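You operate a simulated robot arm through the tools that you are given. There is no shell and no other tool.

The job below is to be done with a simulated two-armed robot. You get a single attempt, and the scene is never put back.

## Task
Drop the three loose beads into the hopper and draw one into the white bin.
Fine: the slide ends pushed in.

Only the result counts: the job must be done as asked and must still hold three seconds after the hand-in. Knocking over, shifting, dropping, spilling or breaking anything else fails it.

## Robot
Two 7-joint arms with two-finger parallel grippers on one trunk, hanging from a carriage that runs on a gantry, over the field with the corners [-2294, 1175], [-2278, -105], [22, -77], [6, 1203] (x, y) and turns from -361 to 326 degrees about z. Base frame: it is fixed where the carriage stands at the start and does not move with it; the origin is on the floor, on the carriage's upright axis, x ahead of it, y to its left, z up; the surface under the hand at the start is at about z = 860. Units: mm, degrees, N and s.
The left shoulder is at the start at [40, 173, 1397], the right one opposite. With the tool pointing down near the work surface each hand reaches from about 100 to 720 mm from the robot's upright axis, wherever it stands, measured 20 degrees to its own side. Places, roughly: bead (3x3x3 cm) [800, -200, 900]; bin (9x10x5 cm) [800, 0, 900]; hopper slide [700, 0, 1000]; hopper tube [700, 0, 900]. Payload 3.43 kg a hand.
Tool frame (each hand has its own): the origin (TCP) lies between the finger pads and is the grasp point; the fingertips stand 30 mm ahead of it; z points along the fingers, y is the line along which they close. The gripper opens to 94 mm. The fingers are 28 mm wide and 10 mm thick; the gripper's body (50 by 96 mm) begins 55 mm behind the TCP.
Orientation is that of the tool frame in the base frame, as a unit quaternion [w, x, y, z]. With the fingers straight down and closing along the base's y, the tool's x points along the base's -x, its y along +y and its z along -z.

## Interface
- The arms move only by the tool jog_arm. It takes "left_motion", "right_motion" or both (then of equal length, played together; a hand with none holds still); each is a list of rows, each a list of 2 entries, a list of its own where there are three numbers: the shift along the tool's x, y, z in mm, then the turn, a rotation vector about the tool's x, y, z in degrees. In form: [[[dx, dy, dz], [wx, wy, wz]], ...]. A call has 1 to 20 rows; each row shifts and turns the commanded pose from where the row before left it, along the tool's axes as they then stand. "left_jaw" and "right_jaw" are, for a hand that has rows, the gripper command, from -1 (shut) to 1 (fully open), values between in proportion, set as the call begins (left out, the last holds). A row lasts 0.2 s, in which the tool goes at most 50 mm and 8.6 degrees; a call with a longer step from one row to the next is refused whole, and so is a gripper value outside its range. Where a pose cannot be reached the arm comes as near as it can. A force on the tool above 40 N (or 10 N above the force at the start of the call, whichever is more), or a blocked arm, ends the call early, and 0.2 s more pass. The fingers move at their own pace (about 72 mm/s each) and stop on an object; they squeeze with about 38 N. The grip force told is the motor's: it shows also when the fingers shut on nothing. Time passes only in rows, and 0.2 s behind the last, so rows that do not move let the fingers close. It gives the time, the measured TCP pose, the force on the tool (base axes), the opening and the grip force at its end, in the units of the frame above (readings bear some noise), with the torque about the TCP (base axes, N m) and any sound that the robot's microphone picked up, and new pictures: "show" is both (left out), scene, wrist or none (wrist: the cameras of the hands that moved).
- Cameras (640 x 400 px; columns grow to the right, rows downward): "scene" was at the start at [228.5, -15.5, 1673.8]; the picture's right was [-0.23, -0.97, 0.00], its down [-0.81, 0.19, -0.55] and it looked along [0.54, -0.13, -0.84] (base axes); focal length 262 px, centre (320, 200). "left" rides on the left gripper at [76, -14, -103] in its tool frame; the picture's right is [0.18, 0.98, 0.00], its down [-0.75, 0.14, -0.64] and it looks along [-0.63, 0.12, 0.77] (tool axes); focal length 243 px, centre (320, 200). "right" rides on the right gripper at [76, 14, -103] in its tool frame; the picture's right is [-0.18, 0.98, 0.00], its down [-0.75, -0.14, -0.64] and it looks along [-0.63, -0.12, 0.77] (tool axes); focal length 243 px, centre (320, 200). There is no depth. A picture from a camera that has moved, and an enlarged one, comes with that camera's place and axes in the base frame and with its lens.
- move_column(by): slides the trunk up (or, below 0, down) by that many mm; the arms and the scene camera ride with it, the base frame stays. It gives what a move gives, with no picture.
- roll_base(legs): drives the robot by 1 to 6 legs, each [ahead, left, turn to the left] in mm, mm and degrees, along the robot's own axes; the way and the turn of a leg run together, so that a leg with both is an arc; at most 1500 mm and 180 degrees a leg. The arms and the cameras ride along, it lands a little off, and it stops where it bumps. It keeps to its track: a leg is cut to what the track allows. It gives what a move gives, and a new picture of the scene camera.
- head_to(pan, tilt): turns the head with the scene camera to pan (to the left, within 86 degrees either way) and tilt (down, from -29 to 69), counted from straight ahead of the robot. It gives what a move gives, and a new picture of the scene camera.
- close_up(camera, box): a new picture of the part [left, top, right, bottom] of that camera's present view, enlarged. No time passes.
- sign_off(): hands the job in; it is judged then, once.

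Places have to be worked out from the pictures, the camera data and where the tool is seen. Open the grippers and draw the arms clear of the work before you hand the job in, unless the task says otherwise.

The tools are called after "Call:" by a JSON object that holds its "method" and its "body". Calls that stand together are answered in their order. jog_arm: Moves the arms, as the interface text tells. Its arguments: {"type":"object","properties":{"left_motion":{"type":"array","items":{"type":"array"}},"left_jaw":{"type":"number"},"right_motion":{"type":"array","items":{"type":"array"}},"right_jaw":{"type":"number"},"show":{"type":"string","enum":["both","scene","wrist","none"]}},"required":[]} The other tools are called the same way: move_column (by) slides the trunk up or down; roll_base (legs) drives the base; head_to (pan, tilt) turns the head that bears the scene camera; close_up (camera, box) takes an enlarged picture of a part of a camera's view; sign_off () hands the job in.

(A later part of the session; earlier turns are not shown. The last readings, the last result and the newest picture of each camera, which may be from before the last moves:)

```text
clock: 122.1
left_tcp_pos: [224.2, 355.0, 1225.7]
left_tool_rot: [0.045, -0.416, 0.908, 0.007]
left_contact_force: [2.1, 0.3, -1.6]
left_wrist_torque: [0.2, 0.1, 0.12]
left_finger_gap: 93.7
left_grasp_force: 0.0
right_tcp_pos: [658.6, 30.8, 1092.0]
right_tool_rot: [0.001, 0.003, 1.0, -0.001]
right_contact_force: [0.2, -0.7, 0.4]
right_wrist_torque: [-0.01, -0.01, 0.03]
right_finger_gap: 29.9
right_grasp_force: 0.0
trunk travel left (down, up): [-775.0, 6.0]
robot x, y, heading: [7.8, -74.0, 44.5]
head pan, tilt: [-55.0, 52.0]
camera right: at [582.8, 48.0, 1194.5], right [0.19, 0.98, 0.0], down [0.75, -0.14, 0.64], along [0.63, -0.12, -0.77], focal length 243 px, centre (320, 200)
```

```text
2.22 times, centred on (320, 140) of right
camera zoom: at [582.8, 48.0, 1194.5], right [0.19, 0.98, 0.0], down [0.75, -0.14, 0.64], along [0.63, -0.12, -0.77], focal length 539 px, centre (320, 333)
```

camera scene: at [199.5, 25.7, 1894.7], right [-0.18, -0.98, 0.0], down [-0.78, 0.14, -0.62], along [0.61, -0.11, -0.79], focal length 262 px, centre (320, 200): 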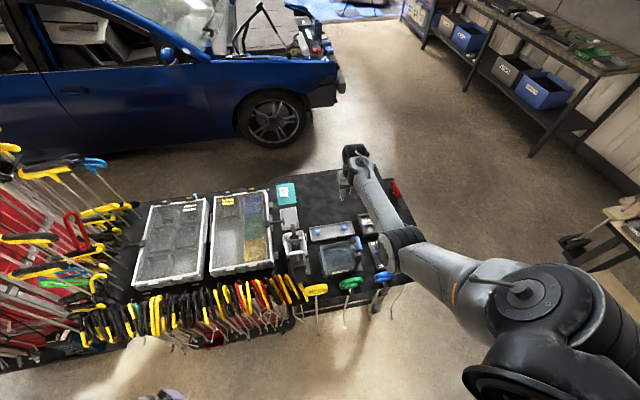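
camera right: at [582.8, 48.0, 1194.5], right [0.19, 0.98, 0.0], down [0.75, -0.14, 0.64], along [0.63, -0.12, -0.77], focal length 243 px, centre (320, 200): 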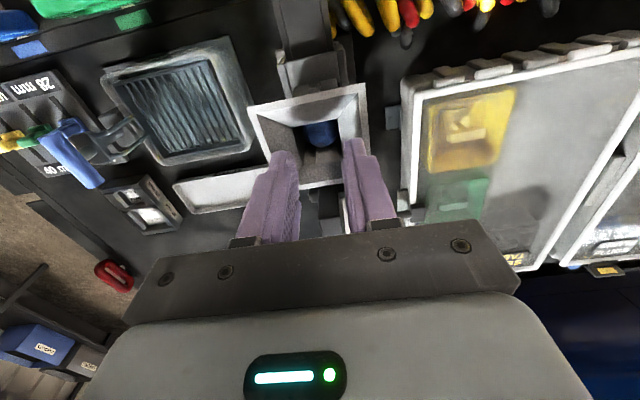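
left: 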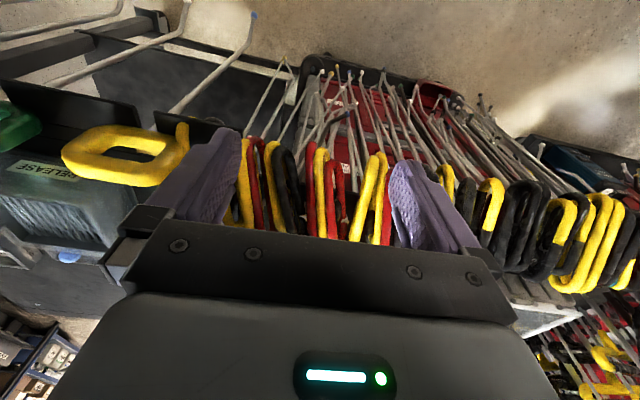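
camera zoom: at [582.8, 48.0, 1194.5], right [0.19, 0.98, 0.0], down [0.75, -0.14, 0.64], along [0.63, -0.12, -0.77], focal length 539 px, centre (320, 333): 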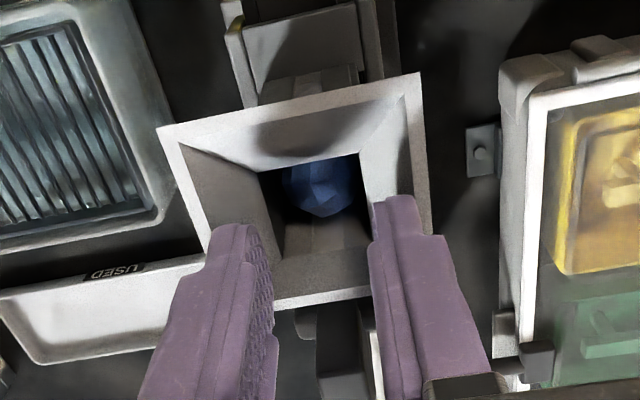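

All three beads are stacked in the tube. Lift out and move the hand right so the wrist camera can inspect the slide's rear end and the bin.

Call:
{"method": "jog_arm", "body": {"right_motion": [[[0, 0, -4], [0, 0, 0]], [[0, 0, -9], [0, 0, 0]], [[0, 0, -10], [0, 0, 0]], [[0, 0, -10], [0, 0, 0]], [[0, 0, -8], [0, 0, 0]], [[2, -6, -4], [0, 0, 0]], [[3, -12, 0], [0, 0, 0]], [[3, -17, 0], [0, 0, 0]], [[3, -17, 0], [0, 0, 0]], [[3, -17, 0], [0, 0, 0]], [[3, -17, 0], [0, 0, 0]], [[3, -17, 0], [0, 0, 0]], [[2, -14, 0], [0, 0, 0]], [[0, -8, 0], [0, 0, 0]], [[0, 0, 0], [0, 0, 0]]]}}

```text
clock: 125.3
left_tcp_pos: [224.2, 353.7, 1224.9]
left_tool_rot: [0.046, -0.416, 0.908, 0.008]
left_contact_force: [1.5, -1.1, -1.0]
left_wrist_torque: [0.15, 0.05, 0.11]
left_finger_gap: 93.7
left_grasp_force: 0.1
right_tcp_pos: [636.8, -93.1, 1135.5]
right_tool_rot: [0.001, 0.003, 1.0, -0.001]
right_contact_force: [0.3, -1.2, 0.0]
right_wrist_torque: [0.0, -0.01, 0.02]
right_finger_gap: 30.2
right_grasp_force: 0.1
trunk travel left (down, up): [-775.0, 6.0]
robot x, y, heading: [12.2, -77.8, 44.5]
head pan, tilt: [-55.0, 52.0]
camera scene: at [199.5, 25.7, 1904.7], right [-0.18, -0.98, 0.0], down [-0.78, 0.14, -0.62], along [0.61, -0.11, -0.79], focal length 262 px, centre (320, 200)
camera right: at [560.8, -77.6, 1238.7], right [0.19, 0.98, 0.0], down [0.75, -0.14, 0.64], along [0.63, -0.12, -0.77], focal length 243 px, centre (320, 200)
```

scene: 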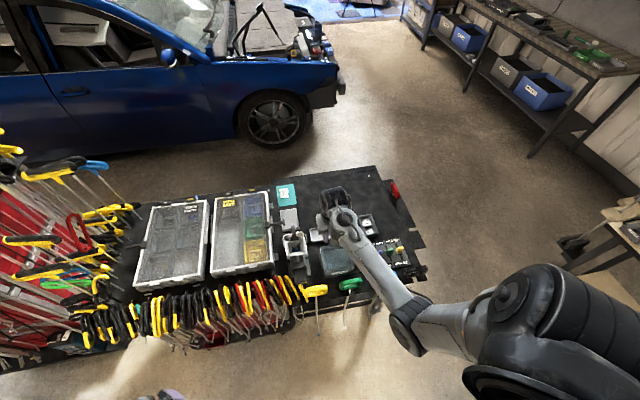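
right: 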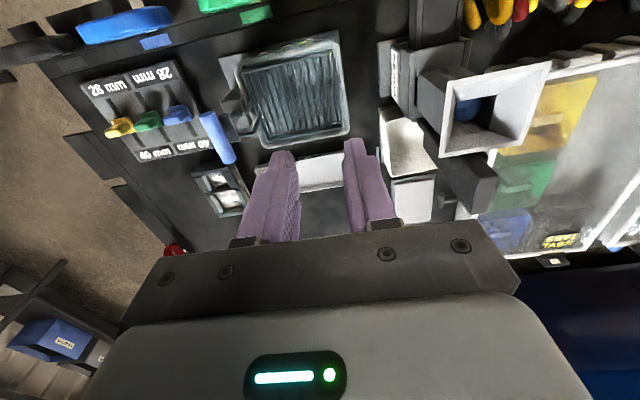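

Call:
{"method": "close_up", "body": {"camera": "right", "box": [370, 30, 560, 230]}}

Call:
{"method": "close_up", "body": {"camera": "scene", "box": [270, 215, 330, 290]}}

```text
2.00 times, centred on (465, 130) of right
camera zoom: at [560.8, -77.6, 1238.7], right [0.19, 0.98, 0.0], down [0.75, -0.14, 0.64], along [0.63, -0.12, -0.77], focal length 485 px, centre (30, 340)
```

zoom: 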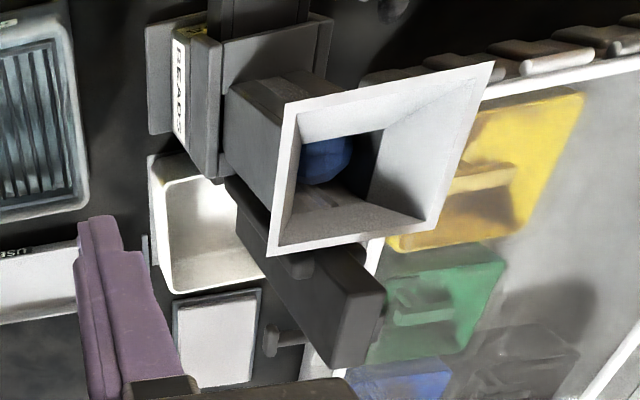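

```text
5.33 times, centred on (300, 252) of scene
camera zoom: at [199.5, 25.7, 1904.7], right [-0.18, -0.98, 0.0], down [-0.78, 0.14, -0.62], along [0.61, -0.11, -0.79], focal length 1398 px, centre (427, -80)
```

zoom: 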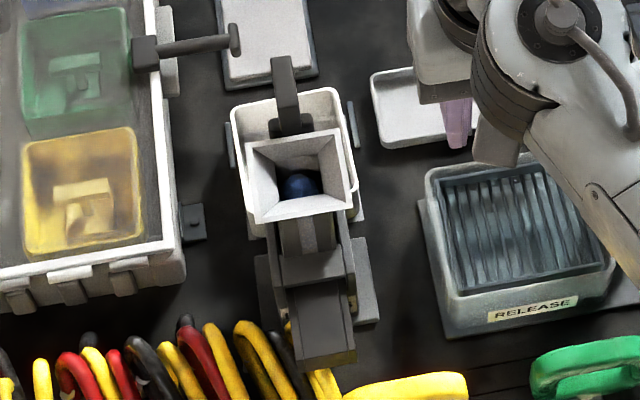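

The top bead sits at z≈1020, which implies the lowest bead rests on top of the slide, so I want to understand the slide better before operating it. I'll back off and view the hopper from its left side at a low height.

Call:
{"method": "roll_base", "body": {"legs": [[-249, 246, 0], [685, 694, 0], [0, 0, -104.6], [165, 285, 0]]}}

Call:
{"method": "move_column", "body": {"by": -400}}

Call:
{"method": "move_column", "body": {"by": -330}}

Call:
{"method": "head_to", "body": {"pan": 5, "tilt": 12}}

```text
clock: 138.4
left_tcp_pos: [337.8, 590.3, 1225.4]
left_tool_rot: [0.034, 0.464, 0.885, -0.031]
left_contact_force: [-0.9, -0.5, -1.4]
left_wrist_torque: [-0.04, -0.16, 0.11]
left_finger_gap: 94.0
left_grasp_force: 0.1
right_tcp_pos: [-199.4, 305.2, 1136.2]
right_tool_rot: [0.0, 0.793, 0.61, 0.0]
right_contact_force: [0.0, 0.1, 1.0]
right_wrist_torque: [0.02, -0.01, 0.01]
right_finger_gap: 30.1
right_grasp_force: 0.1
trunk travel left (down, up): [-775.0, 6.0]
robot x, y, heading: [-22.5, 904.2, -60.1]
head pan, tilt: [-55.0, 52.0]
camera scene: at [26.0, 698.8, 1904.7], right [-0.91, 0.42, 0.0], down [0.33, 0.71, -0.62], along [-0.26, -0.56, -0.79], focal length 262 px, centre (320, 200)
```

scene: 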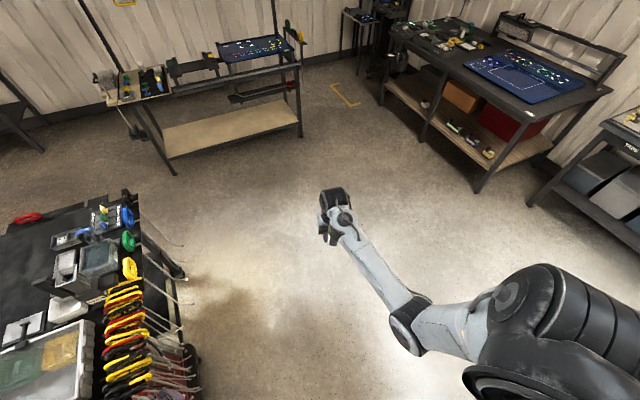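

```text
clock: 142.3
left_tcp_pos: [337.2, 589.5, 824.5]
left_tool_rot: [0.034, 0.464, 0.884, -0.031]
left_contact_force: [-0.1, -0.6, -0.9]
left_wrist_torque: [0.03, -0.15, 0.16]
left_finger_gap: 94.1
left_grasp_force: 0.1
right_tcp_pos: [-200.0, 304.1, 735.9]
right_tool_rot: [0.0, 0.793, 0.609, -0.001]
right_contact_force: [0.1, -0.9, 0.7]
right_wrist_torque: [-0.01, -0.02, 0.0]
right_finger_gap: 30.0
right_grasp_force: 0.1
trunk travel left (down, up): [-375.0, 406.0]
robot x, y, heading: [-23.6, 903.0, -60.4]
head pan, tilt: [-55.0, 52.0]
```

```text
clock: 145.5
left_tcp_pos: [337.4, 590.6, 495.9]
left_tool_rot: [0.034, 0.464, 0.884, -0.031]
left_contact_force: [-0.5, -0.1, -0.4]
left_wrist_torque: [0.02, -0.15, 0.1]
left_finger_gap: 94.0
left_grasp_force: 0.0
right_tcp_pos: [-200.3, 305.8, 406.6]
right_tool_rot: [0.0, 0.793, 0.609, -0.001]
right_contact_force: [-0.1, -0.3, 0.6]
right_wrist_torque: [0.02, 0.02, -0.01]
right_finger_gap: 30.2
right_grasp_force: 0.1
trunk travel left (down, up): [-45.0, 736.0]
robot x, y, heading: [-23.9, 902.5, -60.0]
head pan, tilt: [-55.0, 52.0]
```

```text
clock: 146.8
left_tcp_pos: [338.0, 590.2, 495.3]
left_tool_rot: [0.034, 0.465, 0.884, -0.031]
left_contact_force: [0.0, -1.8, -0.7]
left_wrist_torque: [-0.01, -0.14, 0.09]
left_finger_gap: 94.1
left_grasp_force: 0.1
right_tcp_pos: [-200.6, 304.4, 406.0]
right_tool_rot: [0.0, 0.793, 0.609, -0.001]
right_contact_force: [-0.6, 0.0, -0.6]
right_wrist_torque: [0.01, 0.02, -0.02]
right_finger_gap: 30.1
right_grasp_force: 0.0
trunk travel left (down, up): [-45.0, 736.0]
robot x, y, heading: [-23.0, 908.1, -59.9]
head pan, tilt: [5.0, 12.0]
camera scene: at [111.1, 690.5, 1235.9], right [-0.82, -0.57, 0.0], down [-0.12, 0.17, -0.98], along [0.56, -0.8, -0.21], focal length 262 px, centre (320, 200)
```

scene: 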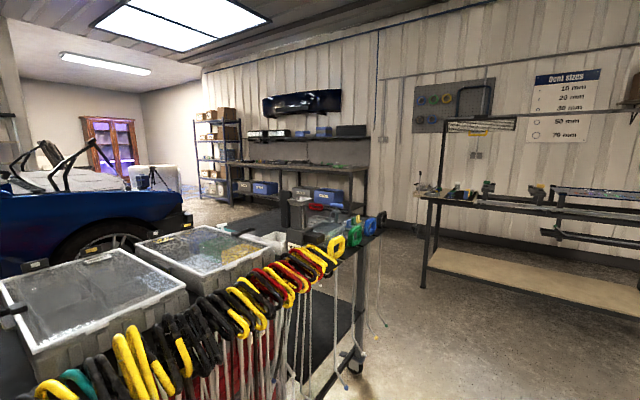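

Call:
{"method": "close_up", "body": {"camera": "scene", "box": [255, 180, 345, 260]}}

Call:
{"method": "close_up", "body": {"camera": "scene", "box": [270, 185, 320, 255]}}

```text
5.00 times, centred on (300, 220) of scene
camera zoom: at [111.1, 690.5, 1235.9], right [-0.82, -0.57, 0.0], down [-0.12, 0.17, -0.98], along [0.56, -0.8, -0.21], focal length 1311 px, centre (420, 100)
```

zoom: 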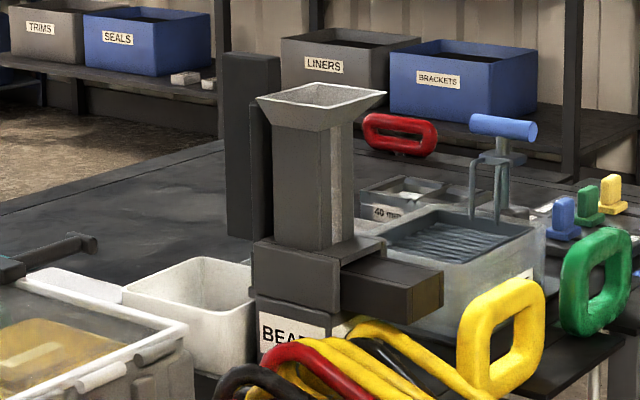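

```text
5.71 times, centred on (295, 220) of scene
camera zoom: at [111.1, 690.5, 1235.9], right [-0.82, -0.57, 0.0], down [-0.12, 0.17, -0.98], along [0.56, -0.8, -0.21], focal length 1498 px, centre (463, 86)
```

zoom: 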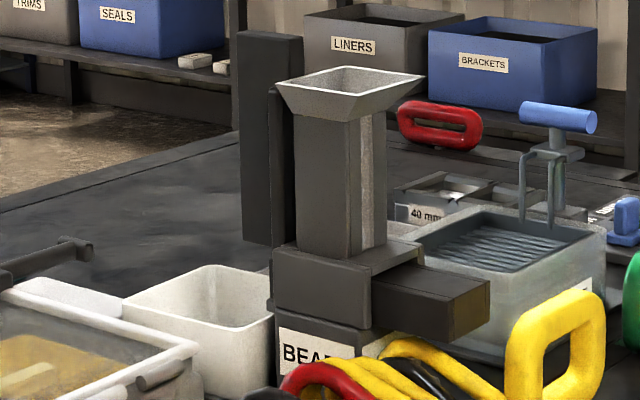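

Call:
{"method": "close_up", "body": {"camera": "scene", "box": [278, 205, 302, 235]}}

Call:
{"method": "close_up", "body": {"camera": "scene", "box": [276, 188, 306, 212]}}

Call:
{"method": "close_up", "body": {"camera": "scene", "box": [288, 215, 318, 245]}}

```text
13.33 times, centred on (290, 220) of scene
camera zoom: at [111.1, 690.5, 1235.9], right [-0.82, -0.57, 0.0], down [-0.12, 0.17, -0.98], along [0.56, -0.8, -0.21], focal length 3496 px, centre (720, -67)
```

zoom: 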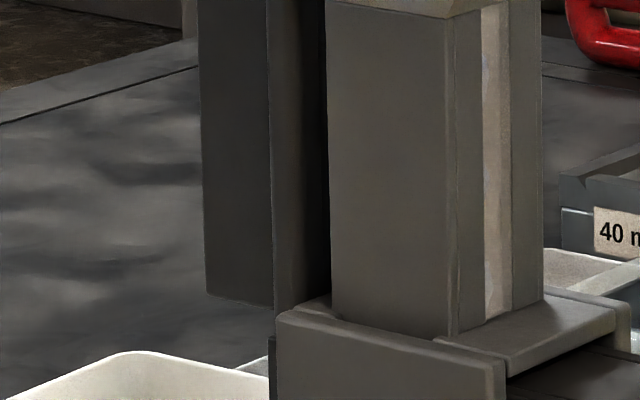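

```text
16.00 times, centred on (291, 200) of scene
camera zoom: at [111.1, 690.5, 1235.9], right [-0.82, -0.57, 0.0], down [-0.12, 0.17, -0.98], along [0.56, -0.8, -0.21], focal length 4195 px, centre (784, 200)
```

zoom: 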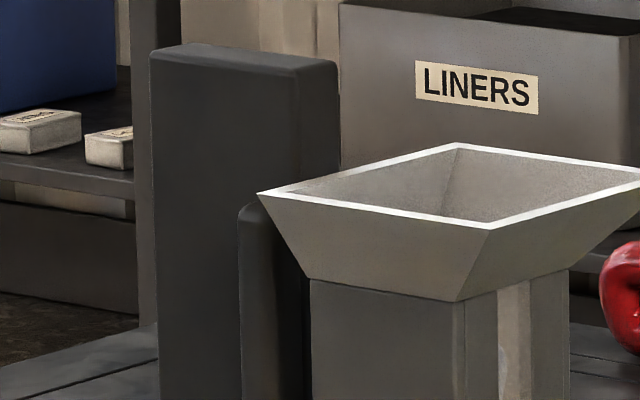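

```text
13.33 times, centred on (303, 230) of scene
camera zoom: at [111.1, 690.5, 1235.9], right [-0.82, -0.57, 0.0], down [-0.12, 0.17, -0.98], along [0.56, -0.8, -0.21], focal length 3496 px, centre (547, -200)
```

zoom: 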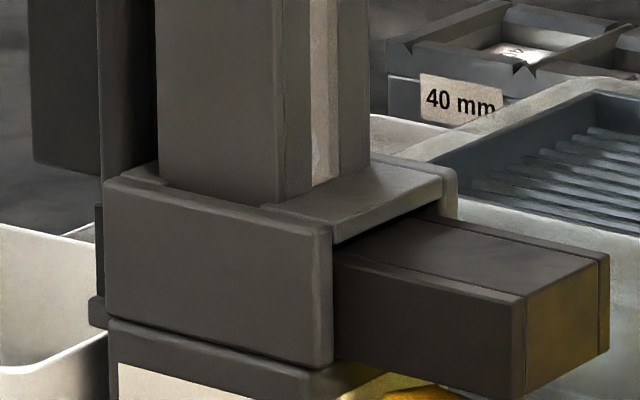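

The left view settles it: the slide bar ends at the front as a blocker, and at its rear a stem with a tall flat handle (x≈694–736, y≈24–40, top z≈1079) rises behind the tube; pulling it toward +x carries a bead over the bin. I'll raise the trunk and drive back, this time a bit more turned for reach.

Call:
{"method": "move_column", "body": {"by": 400}}

Call:
{"method": "move_column", "body": {"by": 330}}

Call:
{"method": "roll_base", "body": {"legs": [[70, -479, 0], [0, 0, 118], [-496, -310, 0], [215, -344, 0]]}}

Call:
{"method": "head_to", "body": {"pan": -70, "tilt": 52}}

```text
clock: 150.7
left_tcp_pos: [338.0, 591.5, 894.2]
left_tool_rot: [0.033, 0.464, 0.885, -0.031]
left_contact_force: [-0.7, -0.6, -1.9]
left_wrist_torque: [-0.06, -0.14, 0.12]
left_finger_gap: 94.2
left_grasp_force: 0.0
right_tcp_pos: [-200.0, 305.7, 804.6]
right_tool_rot: [0.0, 0.793, 0.61, -0.001]
right_contact_force: [0.4, -0.6, 0.0]
right_wrist_torque: [-0.01, 0.04, 0.02]
right_finger_gap: 30.0
right_grasp_force: 0.1
trunk travel left (down, up): [-445.0, 336.0]
robot x, y, heading: [-20.3, 909.1, -60.0]
head pan, tilt: [5.0, 12.0]
```

```text
clock: 153.9
left_tcp_pos: [337.9, 590.9, 1224.3]
left_tool_rot: [0.033, 0.465, 0.884, -0.031]
left_contact_force: [-0.1, -0.8, -1.9]
left_wrist_torque: [0.03, -0.12, 0.07]
left_finger_gap: 94.0
left_grasp_force: 0.0
right_tcp_pos: [-199.9, 305.2, 1136.5]
right_tool_rot: [-0.001, 0.793, 0.609, -0.002]
right_contact_force: [0.1, -0.1, -0.4]
right_wrist_torque: [0.04, -0.02, -0.02]
right_finger_gap: 29.8
right_grasp_force: 0.0
trunk travel left (down, up): [-775.0, 6.0]
robot x, y, heading: [-24.4, 899.1, -60.0]
head pan, tilt: [5.0, 12.0]
```

```text
clock: 166.8
left_tcp_pos: [101.7, 478.4, 1224.9]
left_tool_rot: [0.045, -0.519, 0.854, 0.013]
left_contact_force: [1.2, 1.1, -1.5]
left_wrist_torque: [0.14, 0.05, 0.08]
left_finger_gap: 94.3
left_grasp_force: 0.0
right_tcp_pos: [606.3, 137.1, 1137.1]
right_tool_rot: [0.001, -0.113, 0.994, -0.001]
right_contact_force: [0.5, -0.3, -1.0]
right_wrist_torque: [-0.01, 0.04, 0.03]
right_finger_gap: 29.9
right_grasp_force: 0.0
trunk travel left (down, up): [-775.0, 6.0]
robot x, y, heading: [-6.3, 12.6, 57.9]
head pan, tilt: [5.0, 12.0]
camera scene: at [121.0, 231.6, 1965.9], right [0.89, -0.45, 0.0], down [-0.09, -0.19, -0.98], along [0.44, 0.87, -0.21], focal length 262 px, centre (320, 200)
```

scene: 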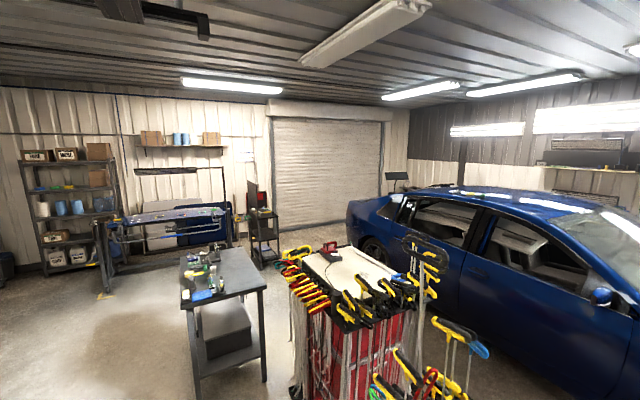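

```text
clock: 168.2
left_tcp_pos: [102.2, 478.8, 1224.0]
left_tool_rot: [0.045, -0.519, 0.853, 0.013]
left_contact_force: [1.2, 0.1, -0.3]
left_wrist_torque: [0.11, 0.03, 0.11]
left_finger_gap: 93.9
left_grasp_force: 0.1
right_tcp_pos: [607.1, 137.3, 1136.0]
right_tool_rot: [0.001, -0.114, 0.994, -0.001]
right_contact_force: [-0.2, -0.2, -0.2]
right_wrist_torque: [0.02, 0.03, 0.0]
right_finger_gap: 30.0
right_grasp_force: 0.0
trunk travel left (down, up): [-775.0, 6.0]
robot x, y, heading: [-6.7, 12.7, 58.0]
head pan, tilt: [-70.0, 52.0]
camera scene: at [152.2, 133.0, 1904.7], right [-0.21, -0.98, 0.0], down [-0.77, 0.16, -0.62], along [0.6, -0.13, -0.79], focal length 262 px, centre (320, 200)
```

scene: 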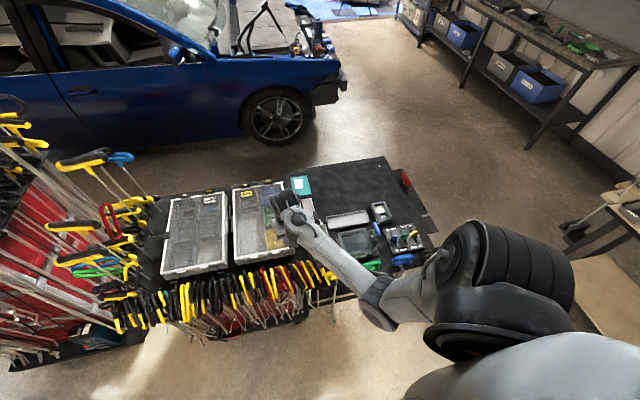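

Back near the bench, heading 58°. Nudge the base forward 16 mm, then square the tool (yaw 13°→0) and move above the handle at (715, 32), opening the jaw to ~50 mm.

Call:
{"method": "roll_base", "body": {"legs": [[8, -13, 0]]}}

Call:
{"method": "jog_arm", "body": {"right_motion": [[[0, 0, 0], [0, 0, 2]], [[0, 0, 0], [0, 0, 4.5]], [[0, 0, 0], [0, 0, 4.5]], [[0, 0, 0], [0, 0, 2]], [[0, 0, 0], [0, 0, 0]]], "right_jaw": 0.0, "show": "wrist"}}

```text
clock: 169.0
left_tcp_pos: [118.3, 477.3, 1225.0]
left_tool_rot: [0.044, -0.518, 0.854, 0.013]
left_contact_force: [0.2, -0.9, -0.5]
left_wrist_torque: [0.13, 0.06, 0.07]
left_finger_gap: 94.2
left_grasp_force: 0.0
right_tcp_pos: [622.2, 137.7, 1135.9]
right_tool_rot: [0.001, -0.113, 0.994, 0.0]
right_contact_force: [0.3, 0.3, 0.5]
right_wrist_torque: [0.03, -0.04, 0.02]
right_finger_gap: 30.0
right_grasp_force: 0.0
trunk travel left (down, up): [-775.0, 6.0]
robot x, y, heading: [10.2, 12.7, 58.1]
head pan, tilt: [-70.0, 52.0]
camera scene: at [167.2, 132.8, 1904.7], right [-0.21, -0.98, 0.0], down [-0.77, 0.16, -0.62], along [0.6, -0.13, -0.79], focal length 262 px, centre (320, 200)
```

scene: 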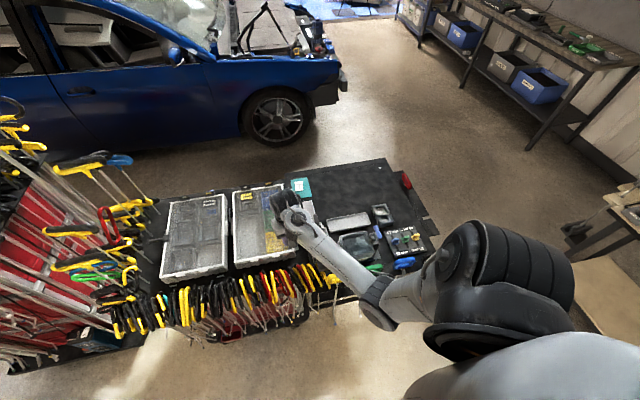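

```text
clock: 170.2
left_tcp_pos: [117.3, 477.8, 1225.8]
left_tool_rot: [0.045, -0.519, 0.853, 0.012]
left_contact_force: [0.7, 1.1, -1.3]
left_wrist_torque: [0.12, 0.07, 0.08]
left_finger_gap: 93.9
left_grasp_force: 0.1
right_tcp_pos: [622.1, 138.1, 1135.9]
right_tool_rot: [0.001, 0.0, 1.0, -0.001]
right_contact_force: [-0.3, 0.6, 0.6]
right_wrist_torque: [-0.02, 0.02, -0.02]
right_finger_gap: 47.0
right_grasp_force: 0.1
trunk travel left (down, up): [-775.0, 6.0]
robot x, y, heading: [14.2, 14.3, 57.9]
head pan, tilt: [-70.0, 52.0]
camera right: at [545.6, 152.9, 1238.8], right [0.18, 0.98, 0.0], down [0.75, -0.14, 0.64], along [0.63, -0.12, -0.77], focal length 243 px, centre (320, 200)
```

right: 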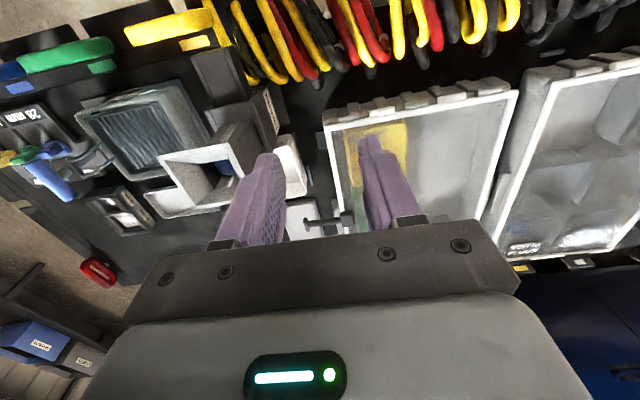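

Square and unloaded. Move over to above the handle.

Call:
{"method": "jog_arm", "body": {"right_motion": [[[-4, -4.5, 0], [0, 0, 0]], [[-7, -8, 0], [0, 0, 0]], [[-10, -11.5, 0], [0, 0, 0]], [[-10, -11.5, 0], [0, 0, 0]], [[-10, -11.5, 0], [0, 0, 0]], [[-10, -11.5, 0], [0, 0, 0]], [[-10, -11.5, 0], [0, 0, 0]], [[-10, -11.5, 0], [0, 0, 0]], [[-10, -11.5, 0], [0, 0, 0]], [[-8, -8.5, 0], [0, 0, 0]], [[-4, -4.5, 0], [0, 0, 0]], [[0, 0, 0], [0, 0, 0]]]}}

Call:
{"method": "close_up", "body": {"camera": "right", "box": [200, 50, 440, 230]}}

```text
clock: 172.8
left_tcp_pos: [117.4, 478.5, 1226.4]
left_tool_rot: [0.045, -0.519, 0.853, 0.012]
left_contact_force: [1.0, -1.1, -1.3]
left_wrist_torque: [0.13, 0.04, 0.08]
left_finger_gap: 94.3
left_grasp_force: 0.1
right_tcp_pos: [714.4, 30.3, 1135.5]
right_tool_rot: [0.001, 0.0, 1.0, -0.001]
right_contact_force: [-0.5, 0.5, 0.1]
right_wrist_torque: [0.01, 0.02, 0.01]
right_finger_gap: 47.1
right_grasp_force: 0.1
trunk travel left (down, up): [-775.0, 6.0]
robot x, y, heading: [9.1, 13.8, 57.9]
head pan, tilt: [-70.0, 52.0]
camera scene: at [167.2, 132.8, 1904.7], right [-0.21, -0.98, 0.0], down [-0.77, 0.16, -0.62], along [0.6, -0.13, -0.79], focal length 262 px, centre (320, 200)
camera right: at [638.7, 46.4, 1239.0], right [0.18, 0.98, 0.0], down [0.75, -0.14, 0.64], along [0.63, -0.12, -0.77], focal length 243 px, centre (320, 200)
```

scene: 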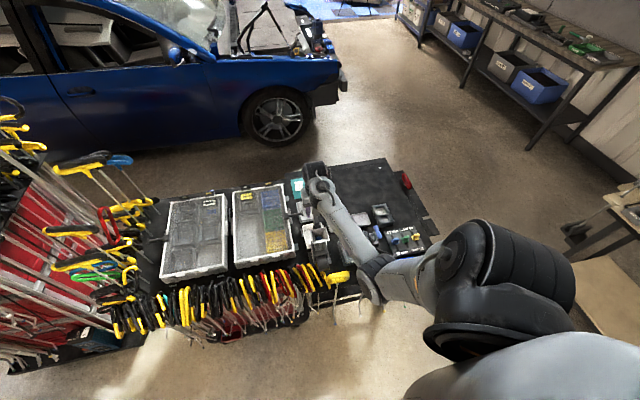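
right: 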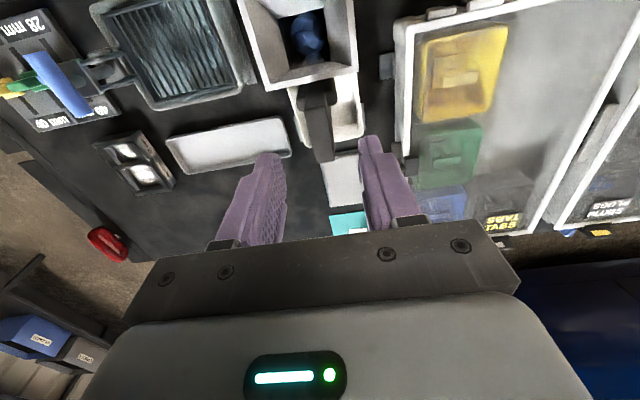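

```text
2.22 times, centred on (320, 140) of right
camera zoom: at [638.7, 46.4, 1239.0], right [0.18, 0.98, 0.0], down [0.75, -0.14, 0.64], along [0.63, -0.12, -0.77], focal length 539 px, centre (320, 333)
```

zoom: 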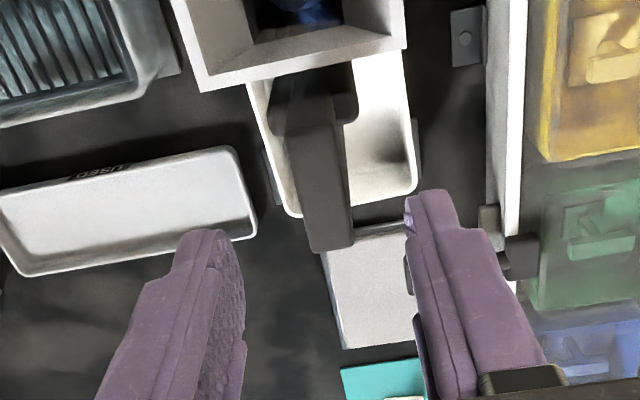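

The handle is centred between the fingers laterally (y≈32.7, x≈692–733). This view looks down the tube, so let me check the beads inside.

Call:
{"method": "close_up", "body": {"camera": "right", "box": [230, 0, 370, 100]}}

Call:
{"method": "close_up", "body": {"camera": "right", "box": [270, 50, 390, 170]}}

```text
4.00 times, centred on (300, 50) of right
camera zoom: at [638.7, 46.4, 1239.0], right [0.18, 0.98, 0.0], down [0.75, -0.14, 0.64], along [0.63, -0.12, -0.77], focal length 970 px, centre (400, 800)
```

zoom: 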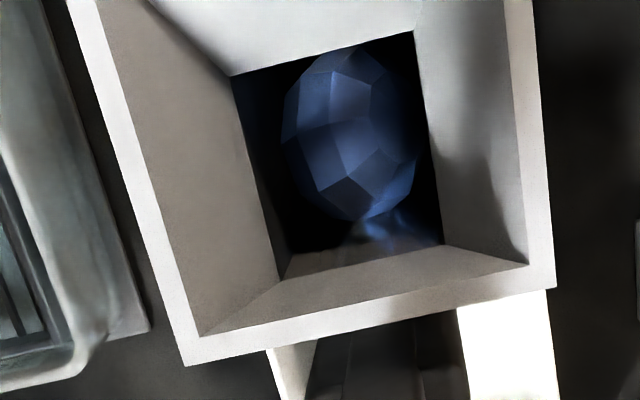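

```text
3.33 times, centred on (330, 110) of right
camera zoom: at [638.7, 46.4, 1239.0], right [0.18, 0.98, 0.0], down [0.75, -0.14, 0.64], along [0.63, -0.12, -0.77], focal length 809 px, centre (287, 500)
```

zoom: 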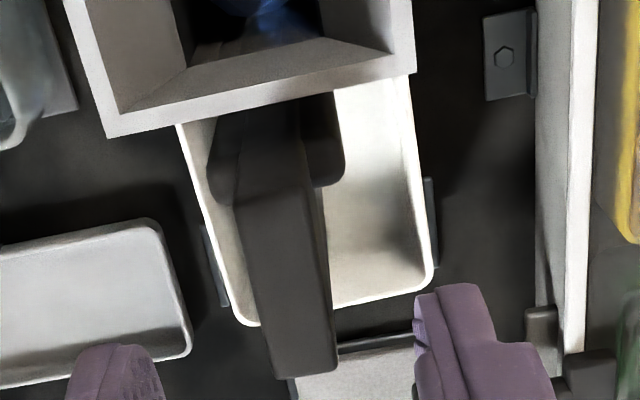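

The handle's stem top is around z≈1050, so I'll grip only the upper 25 mm of the handle. Lower the trunk 45 and look again.

Call:
{"method": "move_column", "body": {"by": -45}}

Call:
{"method": "close_up", "body": {"camera": "right", "box": [200, 50, 440, 230]}}

```text
clock: 173.7
left_tcp_pos: [117.6, 478.2, 1179.1]
left_tool_rot: [0.044, -0.519, 0.854, 0.012]
left_contact_force: [0.7, 1.0, -0.9]
left_wrist_torque: [0.1, 0.06, 0.06]
left_finger_gap: 94.3
left_grasp_force: 0.0
right_tcp_pos: [714.0, 31.3, 1089.8]
right_tool_rot: [0.0, 0.0, 1.0, 0.0]
right_contact_force: [0.1, -0.1, 0.0]
right_wrist_torque: [0.03, 0.02, -0.02]
right_finger_gap: 47.4
right_grasp_force: 0.0
trunk travel left (down, up): [-730.0, 51.0]
robot x, y, heading: [9.1, 11.8, 58.0]
head pan, tilt: [-70.0, 52.0]
```

```text
2.22 times, centred on (320, 140) of right
camera zoom: at [638.7, 46.8, 1194.0], right [0.18, 0.98, 0.0], down [0.75, -0.14, 0.64], along [0.63, -0.12, -0.77], focal length 539 px, centre (320, 333)
```

zoom: 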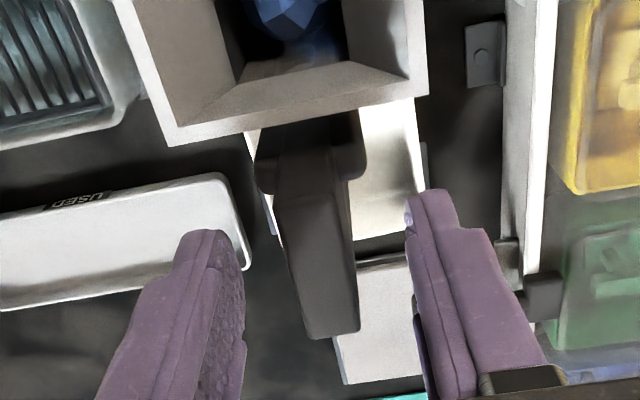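

Handle top spans x≈691–734, y≈26–40; the wide stem ends at x≈702. I'll shift 5 mm forward, lower 12 mm (fingers at x 705–733), then close on the handle.

Call:
{"method": "jog_arm", "body": {"right_motion": [[[-2, 0.2, 0], [0, 0, 0]], [[-3, 0.3, 2], [0, 0, 0]], [[0, 0, 5], [0, 0, 0]], [[0, 0, 4], [0, 0, 0]], [[0, 0, 1], [0, 0, 0]], [[0, 0, 0], [0, 0, 0]]], "show": "wrist"}}

Call:
{"method": "close_up", "body": {"camera": "right", "box": [200, 70, 440, 250]}}

```text
clock: 175.1
left_tcp_pos: [118.2, 477.8, 1179.9]
left_tool_rot: [0.044, -0.519, 0.853, 0.012]
left_contact_force: [1.9, -0.1, -0.4]
left_wrist_torque: [0.11, 0.06, 0.09]
left_finger_gap: 94.2
left_grasp_force: 0.1
right_tcp_pos: [720.5, 32.5, 1079.7]
right_tool_rot: [0.002, 0.0, 1.0, 0.0]
right_contact_force: [-0.3, 0.1, 0.1]
right_wrist_torque: [0.01, -0.01, 0.0]
right_finger_gap: 47.2
right_grasp_force: 0.1
trunk travel left (down, up): [-730.0, 51.0]
robot x, y, heading: [10.3, 9.2, 57.8]
head pan, tilt: [-70.0, 52.0]
camera right: at [644.0, 47.8, 1181.8], right [0.18, 0.98, 0.0], down [0.75, -0.14, 0.64], along [0.63, -0.12, -0.77], focal length 243 px, centre (320, 200)
```

right: 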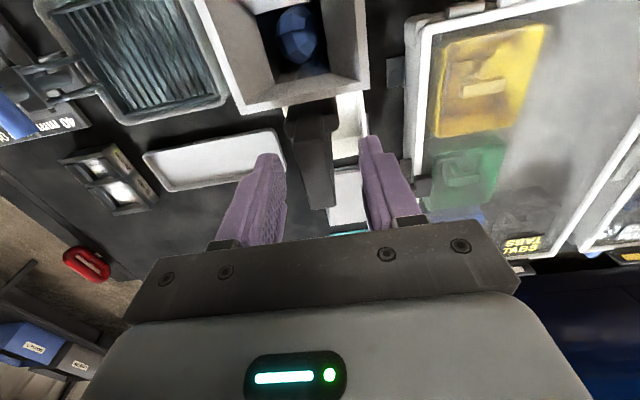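

```text
2.22 times, centred on (320, 160) of right
camera zoom: at [644.0, 47.8, 1181.8], right [0.18, 0.98, 0.0], down [0.75, -0.14, 0.64], along [0.63, -0.12, -0.77], focal length 539 px, centre (320, 289)
```

zoom: 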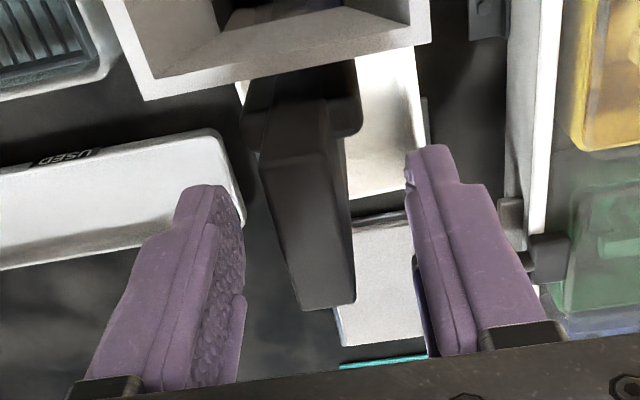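

Fingers straddle the handle. Closing now.

Call:
{"method": "jog_arm", "body": {"right_motion": [[[0, 0, 0], [0, 0, 0]], [[0, 0, 0], [0, 0, 0]], [[0, 0, 0], [0, 0, 0]], [[0, 0, 0], [0, 0, 0]]], "right_jaw": -1, "show": "wrist"}}

Call:
{"method": "close_up", "body": {"camera": "right", "box": [200, 70, 440, 250]}}

```text
clock: 176.1
left_tcp_pos: [117.3, 478.0, 1178.6]
left_tool_rot: [0.044, -0.519, 0.854, 0.012]
left_contact_force: [0.4, -0.3, -1.4]
left_wrist_torque: [0.11, 0.08, 0.08]
left_finger_gap: 93.9
left_grasp_force: 0.0
right_tcp_pos: [721.3, 32.3, 1078.5]
right_tool_rot: [0.001, -0.001, 1.0, 0.0]
right_contact_force: [0.0, -2.0, 0.1]
right_wrist_torque: [-0.02, 0.04, 0.59]
right_finger_gap: 18.0
right_grasp_force: 45.1
trunk travel left (down, up): [-730.0, 51.0]
robot x, y, heading: [8.2, 11.4, 58.0]
head pan, tilt: [-70.0, 52.0]
camera right: at [644.0, 47.2, 1181.8], right [0.18, 0.98, 0.0], down [0.75, -0.14, 0.64], along [0.63, -0.12, -0.77], focal length 243 px, centre (320, 200)
```

right: 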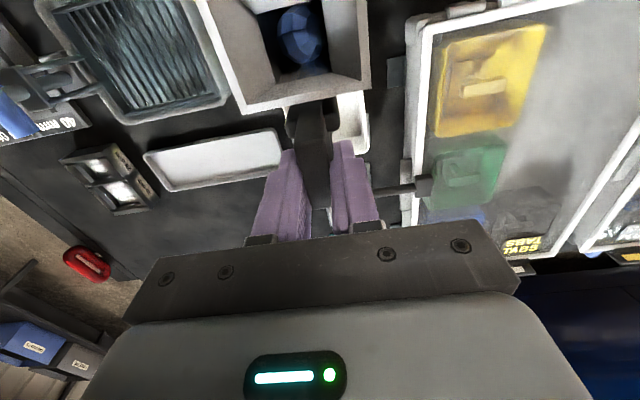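

```text
2.22 times, centred on (320, 160) of right
camera zoom: at [644.0, 47.2, 1181.8], right [0.18, 0.98, 0.0], down [0.75, -0.14, 0.64], along [0.63, -0.12, -0.77], focal length 539 px, centre (320, 289)
```

zoom: 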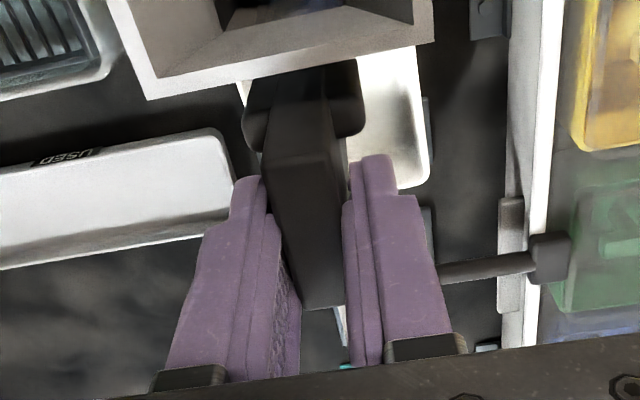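

Handle gripped (18 mm). First a small test pull of 6 mm toward +x, watching the force.

Call:
{"method": "jog_arm", "body": {"right_motion": [[[-1, 0, 0], [0, 0, 0]], [[-2, 0, 0], [0, 0, 0]], [[-2, 0, 0], [0, 0, 0]], [[-1, 0, 0], [0, 0, 0]], [[0, 0, 0], [0, 0, 0]]], "show": "wrist"}}

Call:
{"method": "close_up", "body": {"camera": "scene", "box": [290, 205, 345, 295]}}

```text
clock: 177.3
left_tcp_pos: [116.4, 477.3, 1179.8]
left_tool_rot: [0.045, -0.519, 0.853, 0.013]
left_contact_force: [0.5, -1.2, -2.5]
left_wrist_torque: [0.11, 0.08, 0.08]
left_finger_gap: 93.9
left_grasp_force: 0.1
right_tcp_pos: [726.2, 31.2, 1078.4]
right_tool_rot: [0.002, -0.001, 1.0, -0.001]
right_contact_force: [-1.6, -1.7, -2.5]
right_wrist_torque: [0.01, -0.44, 0.57]
right_finger_gap: 18.2
right_grasp_force: 44.7
trunk travel left (down, up): [-730.0, 51.0]
robot x, y, heading: [11.1, 9.0, 58.1]
head pan, tilt: [-70.0, 52.0]
camera right: at [649.1, 47.2, 1181.9], right [0.18, 0.98, 0.0], down [0.75, -0.14, 0.64], along [0.63, -0.12, -0.77], focal length 243 px, centre (320, 200)
```

right: 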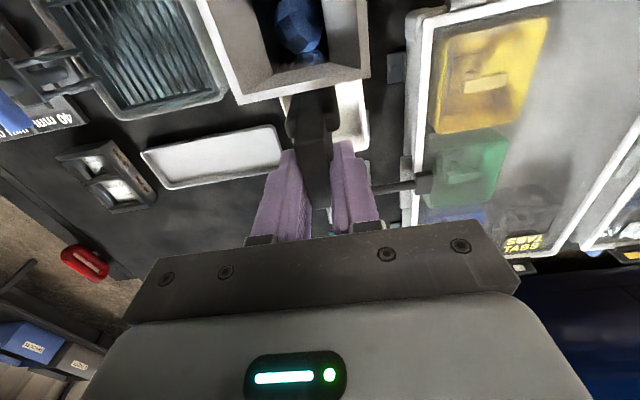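

```text
4.44 times, centred on (318, 250) of scene
camera zoom: at [167.1, 132.8, 1859.5], right [-0.21, -0.98, 0.0], down [-0.77, 0.16, -0.62], along [0.6, -0.13, -0.79], focal length 1165 px, centre (331, -22)
```

zoom: 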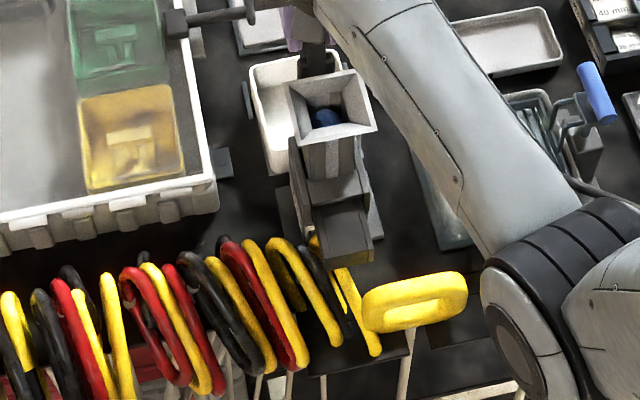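

It slides with ~2 N. Continue pulling slowly another 20 mm.

Call:
{"method": "jog_arm", "body": {"right_motion": [[[-2, 0, 0], [0, 0, 0]], [[-3, 0, 0], [0, 0, 0]], [[-4, 0, 0], [0, 0, 0]], [[-4, 0, 0], [0, 0, 0]], [[-4, 0, 0], [0, 0, 0]], [[-3, 0, 0], [0, 0, 0]], [[0, 0, 0], [0, 0, 0]]], "show": "wrist"}}

Call:
{"method": "close_up", "body": {"camera": "scene", "box": [290, 205, 345, 295]}}

Call:
{"method": "close_up", "body": {"camera": "right", "box": [200, 0, 440, 180]}}

```text
clock: 178.9
left_tcp_pos: [117.7, 477.7, 1181.0]
left_tool_rot: [0.044, -0.52, 0.853, 0.012]
left_contact_force: [0.4, 0.4, -0.9]
left_wrist_torque: [0.08, 0.09, 0.11]
left_finger_gap: 94.0
left_grasp_force: 0.0
right_tcp_pos: [745.6, 31.4, 1079.1]
right_tool_rot: [0.001, -0.001, 1.0, 0.0]
right_contact_force: [0.2, 2.8, -4.8]
right_wrist_torque: [0.02, -0.17, 0.54]
right_finger_gap: 18.0
right_grasp_force: 44.8
trunk travel left (down, up): [-730.0, 51.0]
robot x, y, heading: [7.9, 14.9, 57.9]
head pan, tilt: [-70.0, 52.0]
camera right: at [669.3, 47.4, 1181.9], right [0.18, 0.98, 0.0], down [0.75, -0.14, 0.64], along [0.63, -0.12, -0.77], focal length 243 px, centre (320, 200)
```

right: 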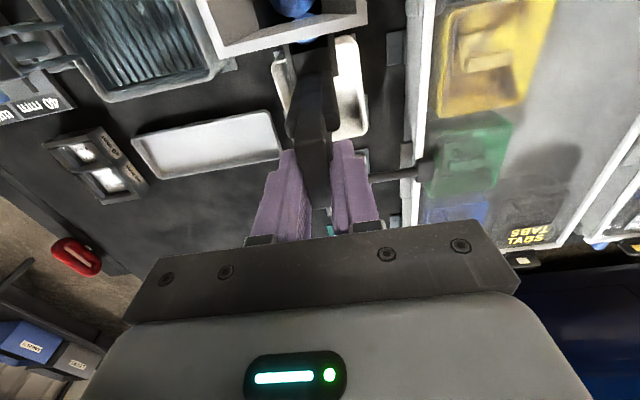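

```text
4.44 times, centred on (318, 250) of scene
camera zoom: at [167.0, 132.9, 1859.5], right [-0.21, -0.98, 0.0], down [-0.77, 0.16, -0.62], along [0.6, -0.13, -0.79], focal length 1165 px, centre (331, -22)
```

zoom: 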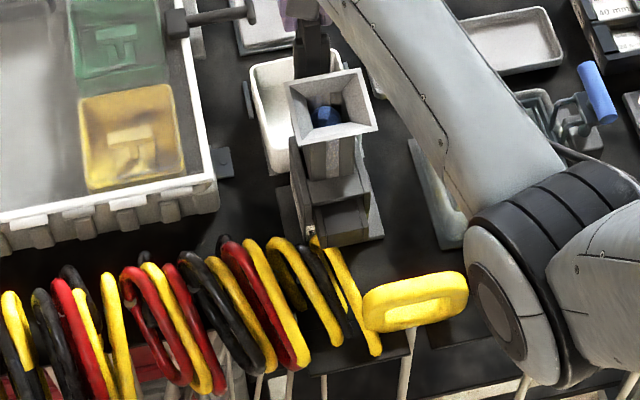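

```text
2.22 times, centred on (320, 90) of right
camera zoom: at [669.3, 47.4, 1181.9], right [0.18, 0.98, 0.0], down [0.75, -0.14, 0.64], along [0.63, -0.12, -0.77], focal length 539 px, centre (320, 444)
```

zoom: 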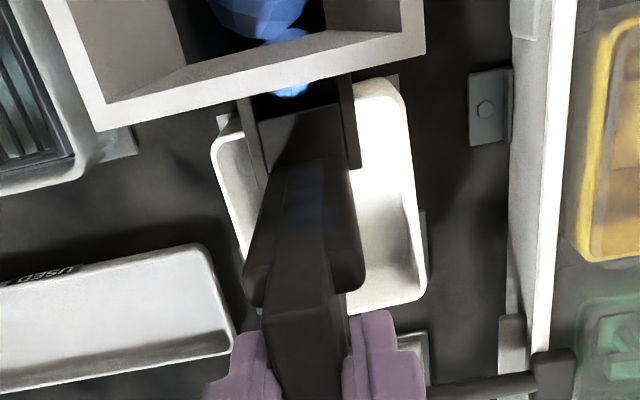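

The slide moves cleanly and a blue bead in its pocket is now emerging behind the tube. Continue pulling 30 mm more.

Call:
{"method": "jog_arm", "body": {"right_motion": [[[-2, 0, 0], [0, 0, 0]], [[-3, 0, 0], [0, 0, 0]], [[-4, 0, 0], [0, 0, 0]], [[-4, 0, 0], [0, 0, 0]], [[-4, 0, 0], [0, 0, 0]], [[-4, 0, 0], [0, 0, 0]], [[-4, 0, 0], [0, 0, 0]], [[-3, 0, 0], [0, 0, 0]], [[-2, 0, 0], [0, 0, 0]], [[0, 0, 0], [0, 0, 0]]], "show": "wrist"}}

Call:
{"method": "close_up", "body": {"camera": "right", "box": [200, 0, 440, 180]}}

Call:
{"method": "close_up", "body": {"camera": "scene", "box": [290, 205, 345, 295]}}

```text
clock: 181.1
left_tcp_pos: [117.1, 479.0, 1180.1]
left_tool_rot: [0.044, -0.519, 0.853, 0.013]
left_contact_force: [0.5, 0.2, -0.7]
left_wrist_torque: [0.12, 0.04, 0.12]
left_finger_gap: 94.0
left_grasp_force: 0.0
right_tcp_pos: [776.7, 33.4, 1080.1]
right_tool_rot: [0.001, -0.001, 1.0, 0.0]
right_contact_force: [-0.2, 4.5, -3.5]
right_wrist_torque: [0.0, -0.01, 0.53]
right_finger_gap: 17.9
right_grasp_force: 45.0
trunk travel left (down, up): [-730.0, 51.0]
robot x, y, heading: [11.1, 13.0, 58.1]
head pan, tilt: [-70.0, 52.0]
camera right: at [699.8, 47.8, 1181.9], right [0.18, 0.98, 0.0], down [0.75, -0.14, 0.64], along [0.63, -0.12, -0.77], focal length 243 px, centre (320, 200)
```

right: 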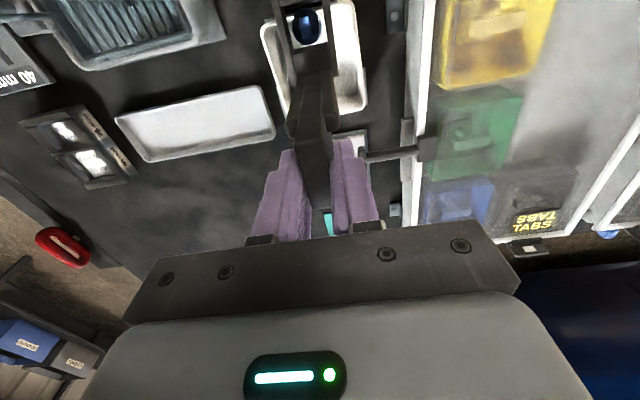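

```text
2.22 times, centred on (320, 90) of right
camera zoom: at [699.8, 47.8, 1181.9], right [0.18, 0.98, 0.0], down [0.75, -0.14, 0.64], along [0.63, -0.12, -0.77], focal length 539 px, centre (320, 444)
```

zoom: 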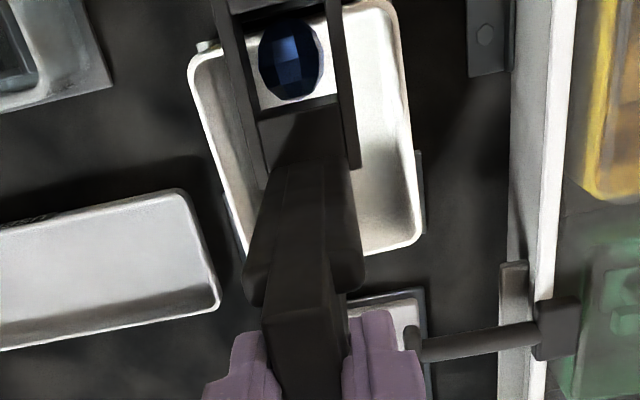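

```text
4.44 times, centred on (318, 250) of scene
camera zoom: at [167.1, 133.1, 1859.7], right [-0.21, -0.98, 0.0], down [-0.77, 0.16, -0.62], along [0.6, -0.13, -0.79], focal length 1165 px, centre (331, -22)
```

zoom: 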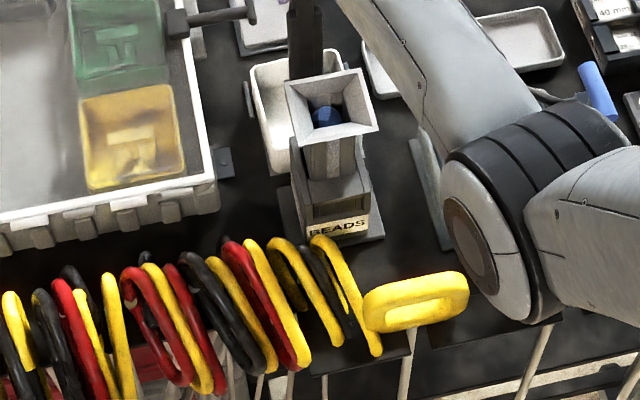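

The bead sits in the open pocket over the bin's front part. Pull another 14 mm gently and re-check.

Call:
{"method": "jog_arm", "body": {"right_motion": [[[-2, 0, 0], [0, 0, 0]], [[-3, 0, 0], [0, 0, 0]], [[-3, 0, 0], [0, 0, 0]], [[-3, 0, 0], [0, 0, 0]], [[-2, 0, 0], [0, 0, 0]], [[-1, 0, 0], [0, 0, 0]], [[0, 0, 0], [0, 0, 0]], [[0, 0, 0], [0, 0, 0]]], "show": "wrist"}}

Call:
{"method": "close_up", "body": {"camera": "right", "box": [200, 0, 440, 180]}}

Call:
{"method": "close_up", "body": {"camera": "scene", "box": [290, 205, 345, 295]}}

```text
clock: 182.9
left_tcp_pos: [116.1, 479.1, 1180.7]
left_tool_rot: [0.044, -0.519, 0.853, 0.012]
left_contact_force: [0.2, -0.3, -1.1]
left_wrist_torque: [0.11, 0.05, 0.07]
left_finger_gap: 93.6
left_grasp_force: 0.0
right_tcp_pos: [789.3, 31.9, 1078.8]
right_tool_rot: [0.001, -0.001, 1.0, 0.0]
right_contact_force: [0.5, 5.7, -4.8]
right_wrist_torque: [0.0, -0.3, 0.55]
right_finger_gap: 18.1
right_grasp_force: 44.9
trunk travel left (down, up): [-730.0, 51.0]
robot x, y, heading: [9.9, 12.6, 57.9]
head pan, tilt: [-70.0, 52.0]
camera right: at [713.1, 47.9, 1181.9], right [0.18, 0.98, 0.0], down [0.75, -0.14, 0.64], along [0.63, -0.12, -0.77], focal length 243 px, centre (320, 200)
```

right: 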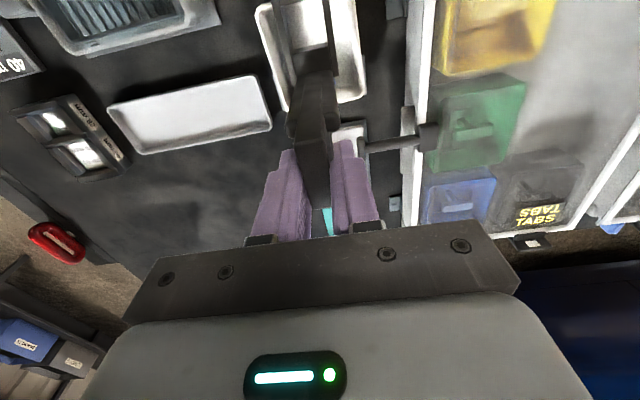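

```text
2.22 times, centred on (320, 90) of right
camera zoom: at [713.1, 47.9, 1181.9], right [0.18, 0.98, 0.0], down [0.75, -0.14, 0.64], along [0.63, -0.12, -0.77], focal length 539 px, centre (320, 444)
```

zoom: 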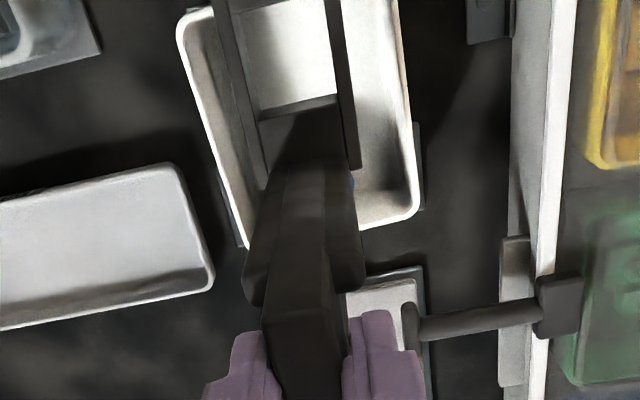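

```text
4.44 times, centred on (318, 250) of scene
camera zoom: at [167.1, 133.1, 1859.6], right [-0.21, -0.98, 0.0], down [-0.77, 0.16, -0.62], along [0.6, -0.13, -0.79], focal length 1165 px, centre (331, -22)
```

zoom: 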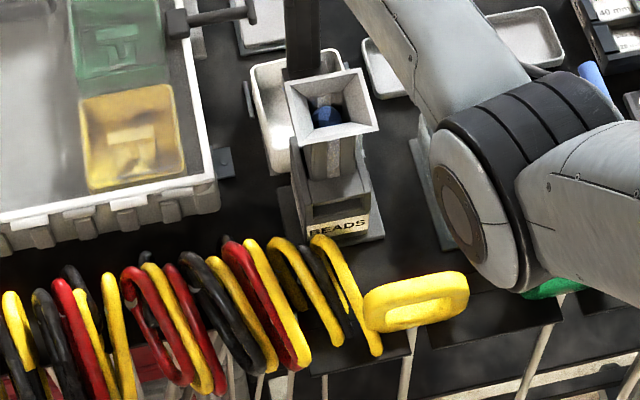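

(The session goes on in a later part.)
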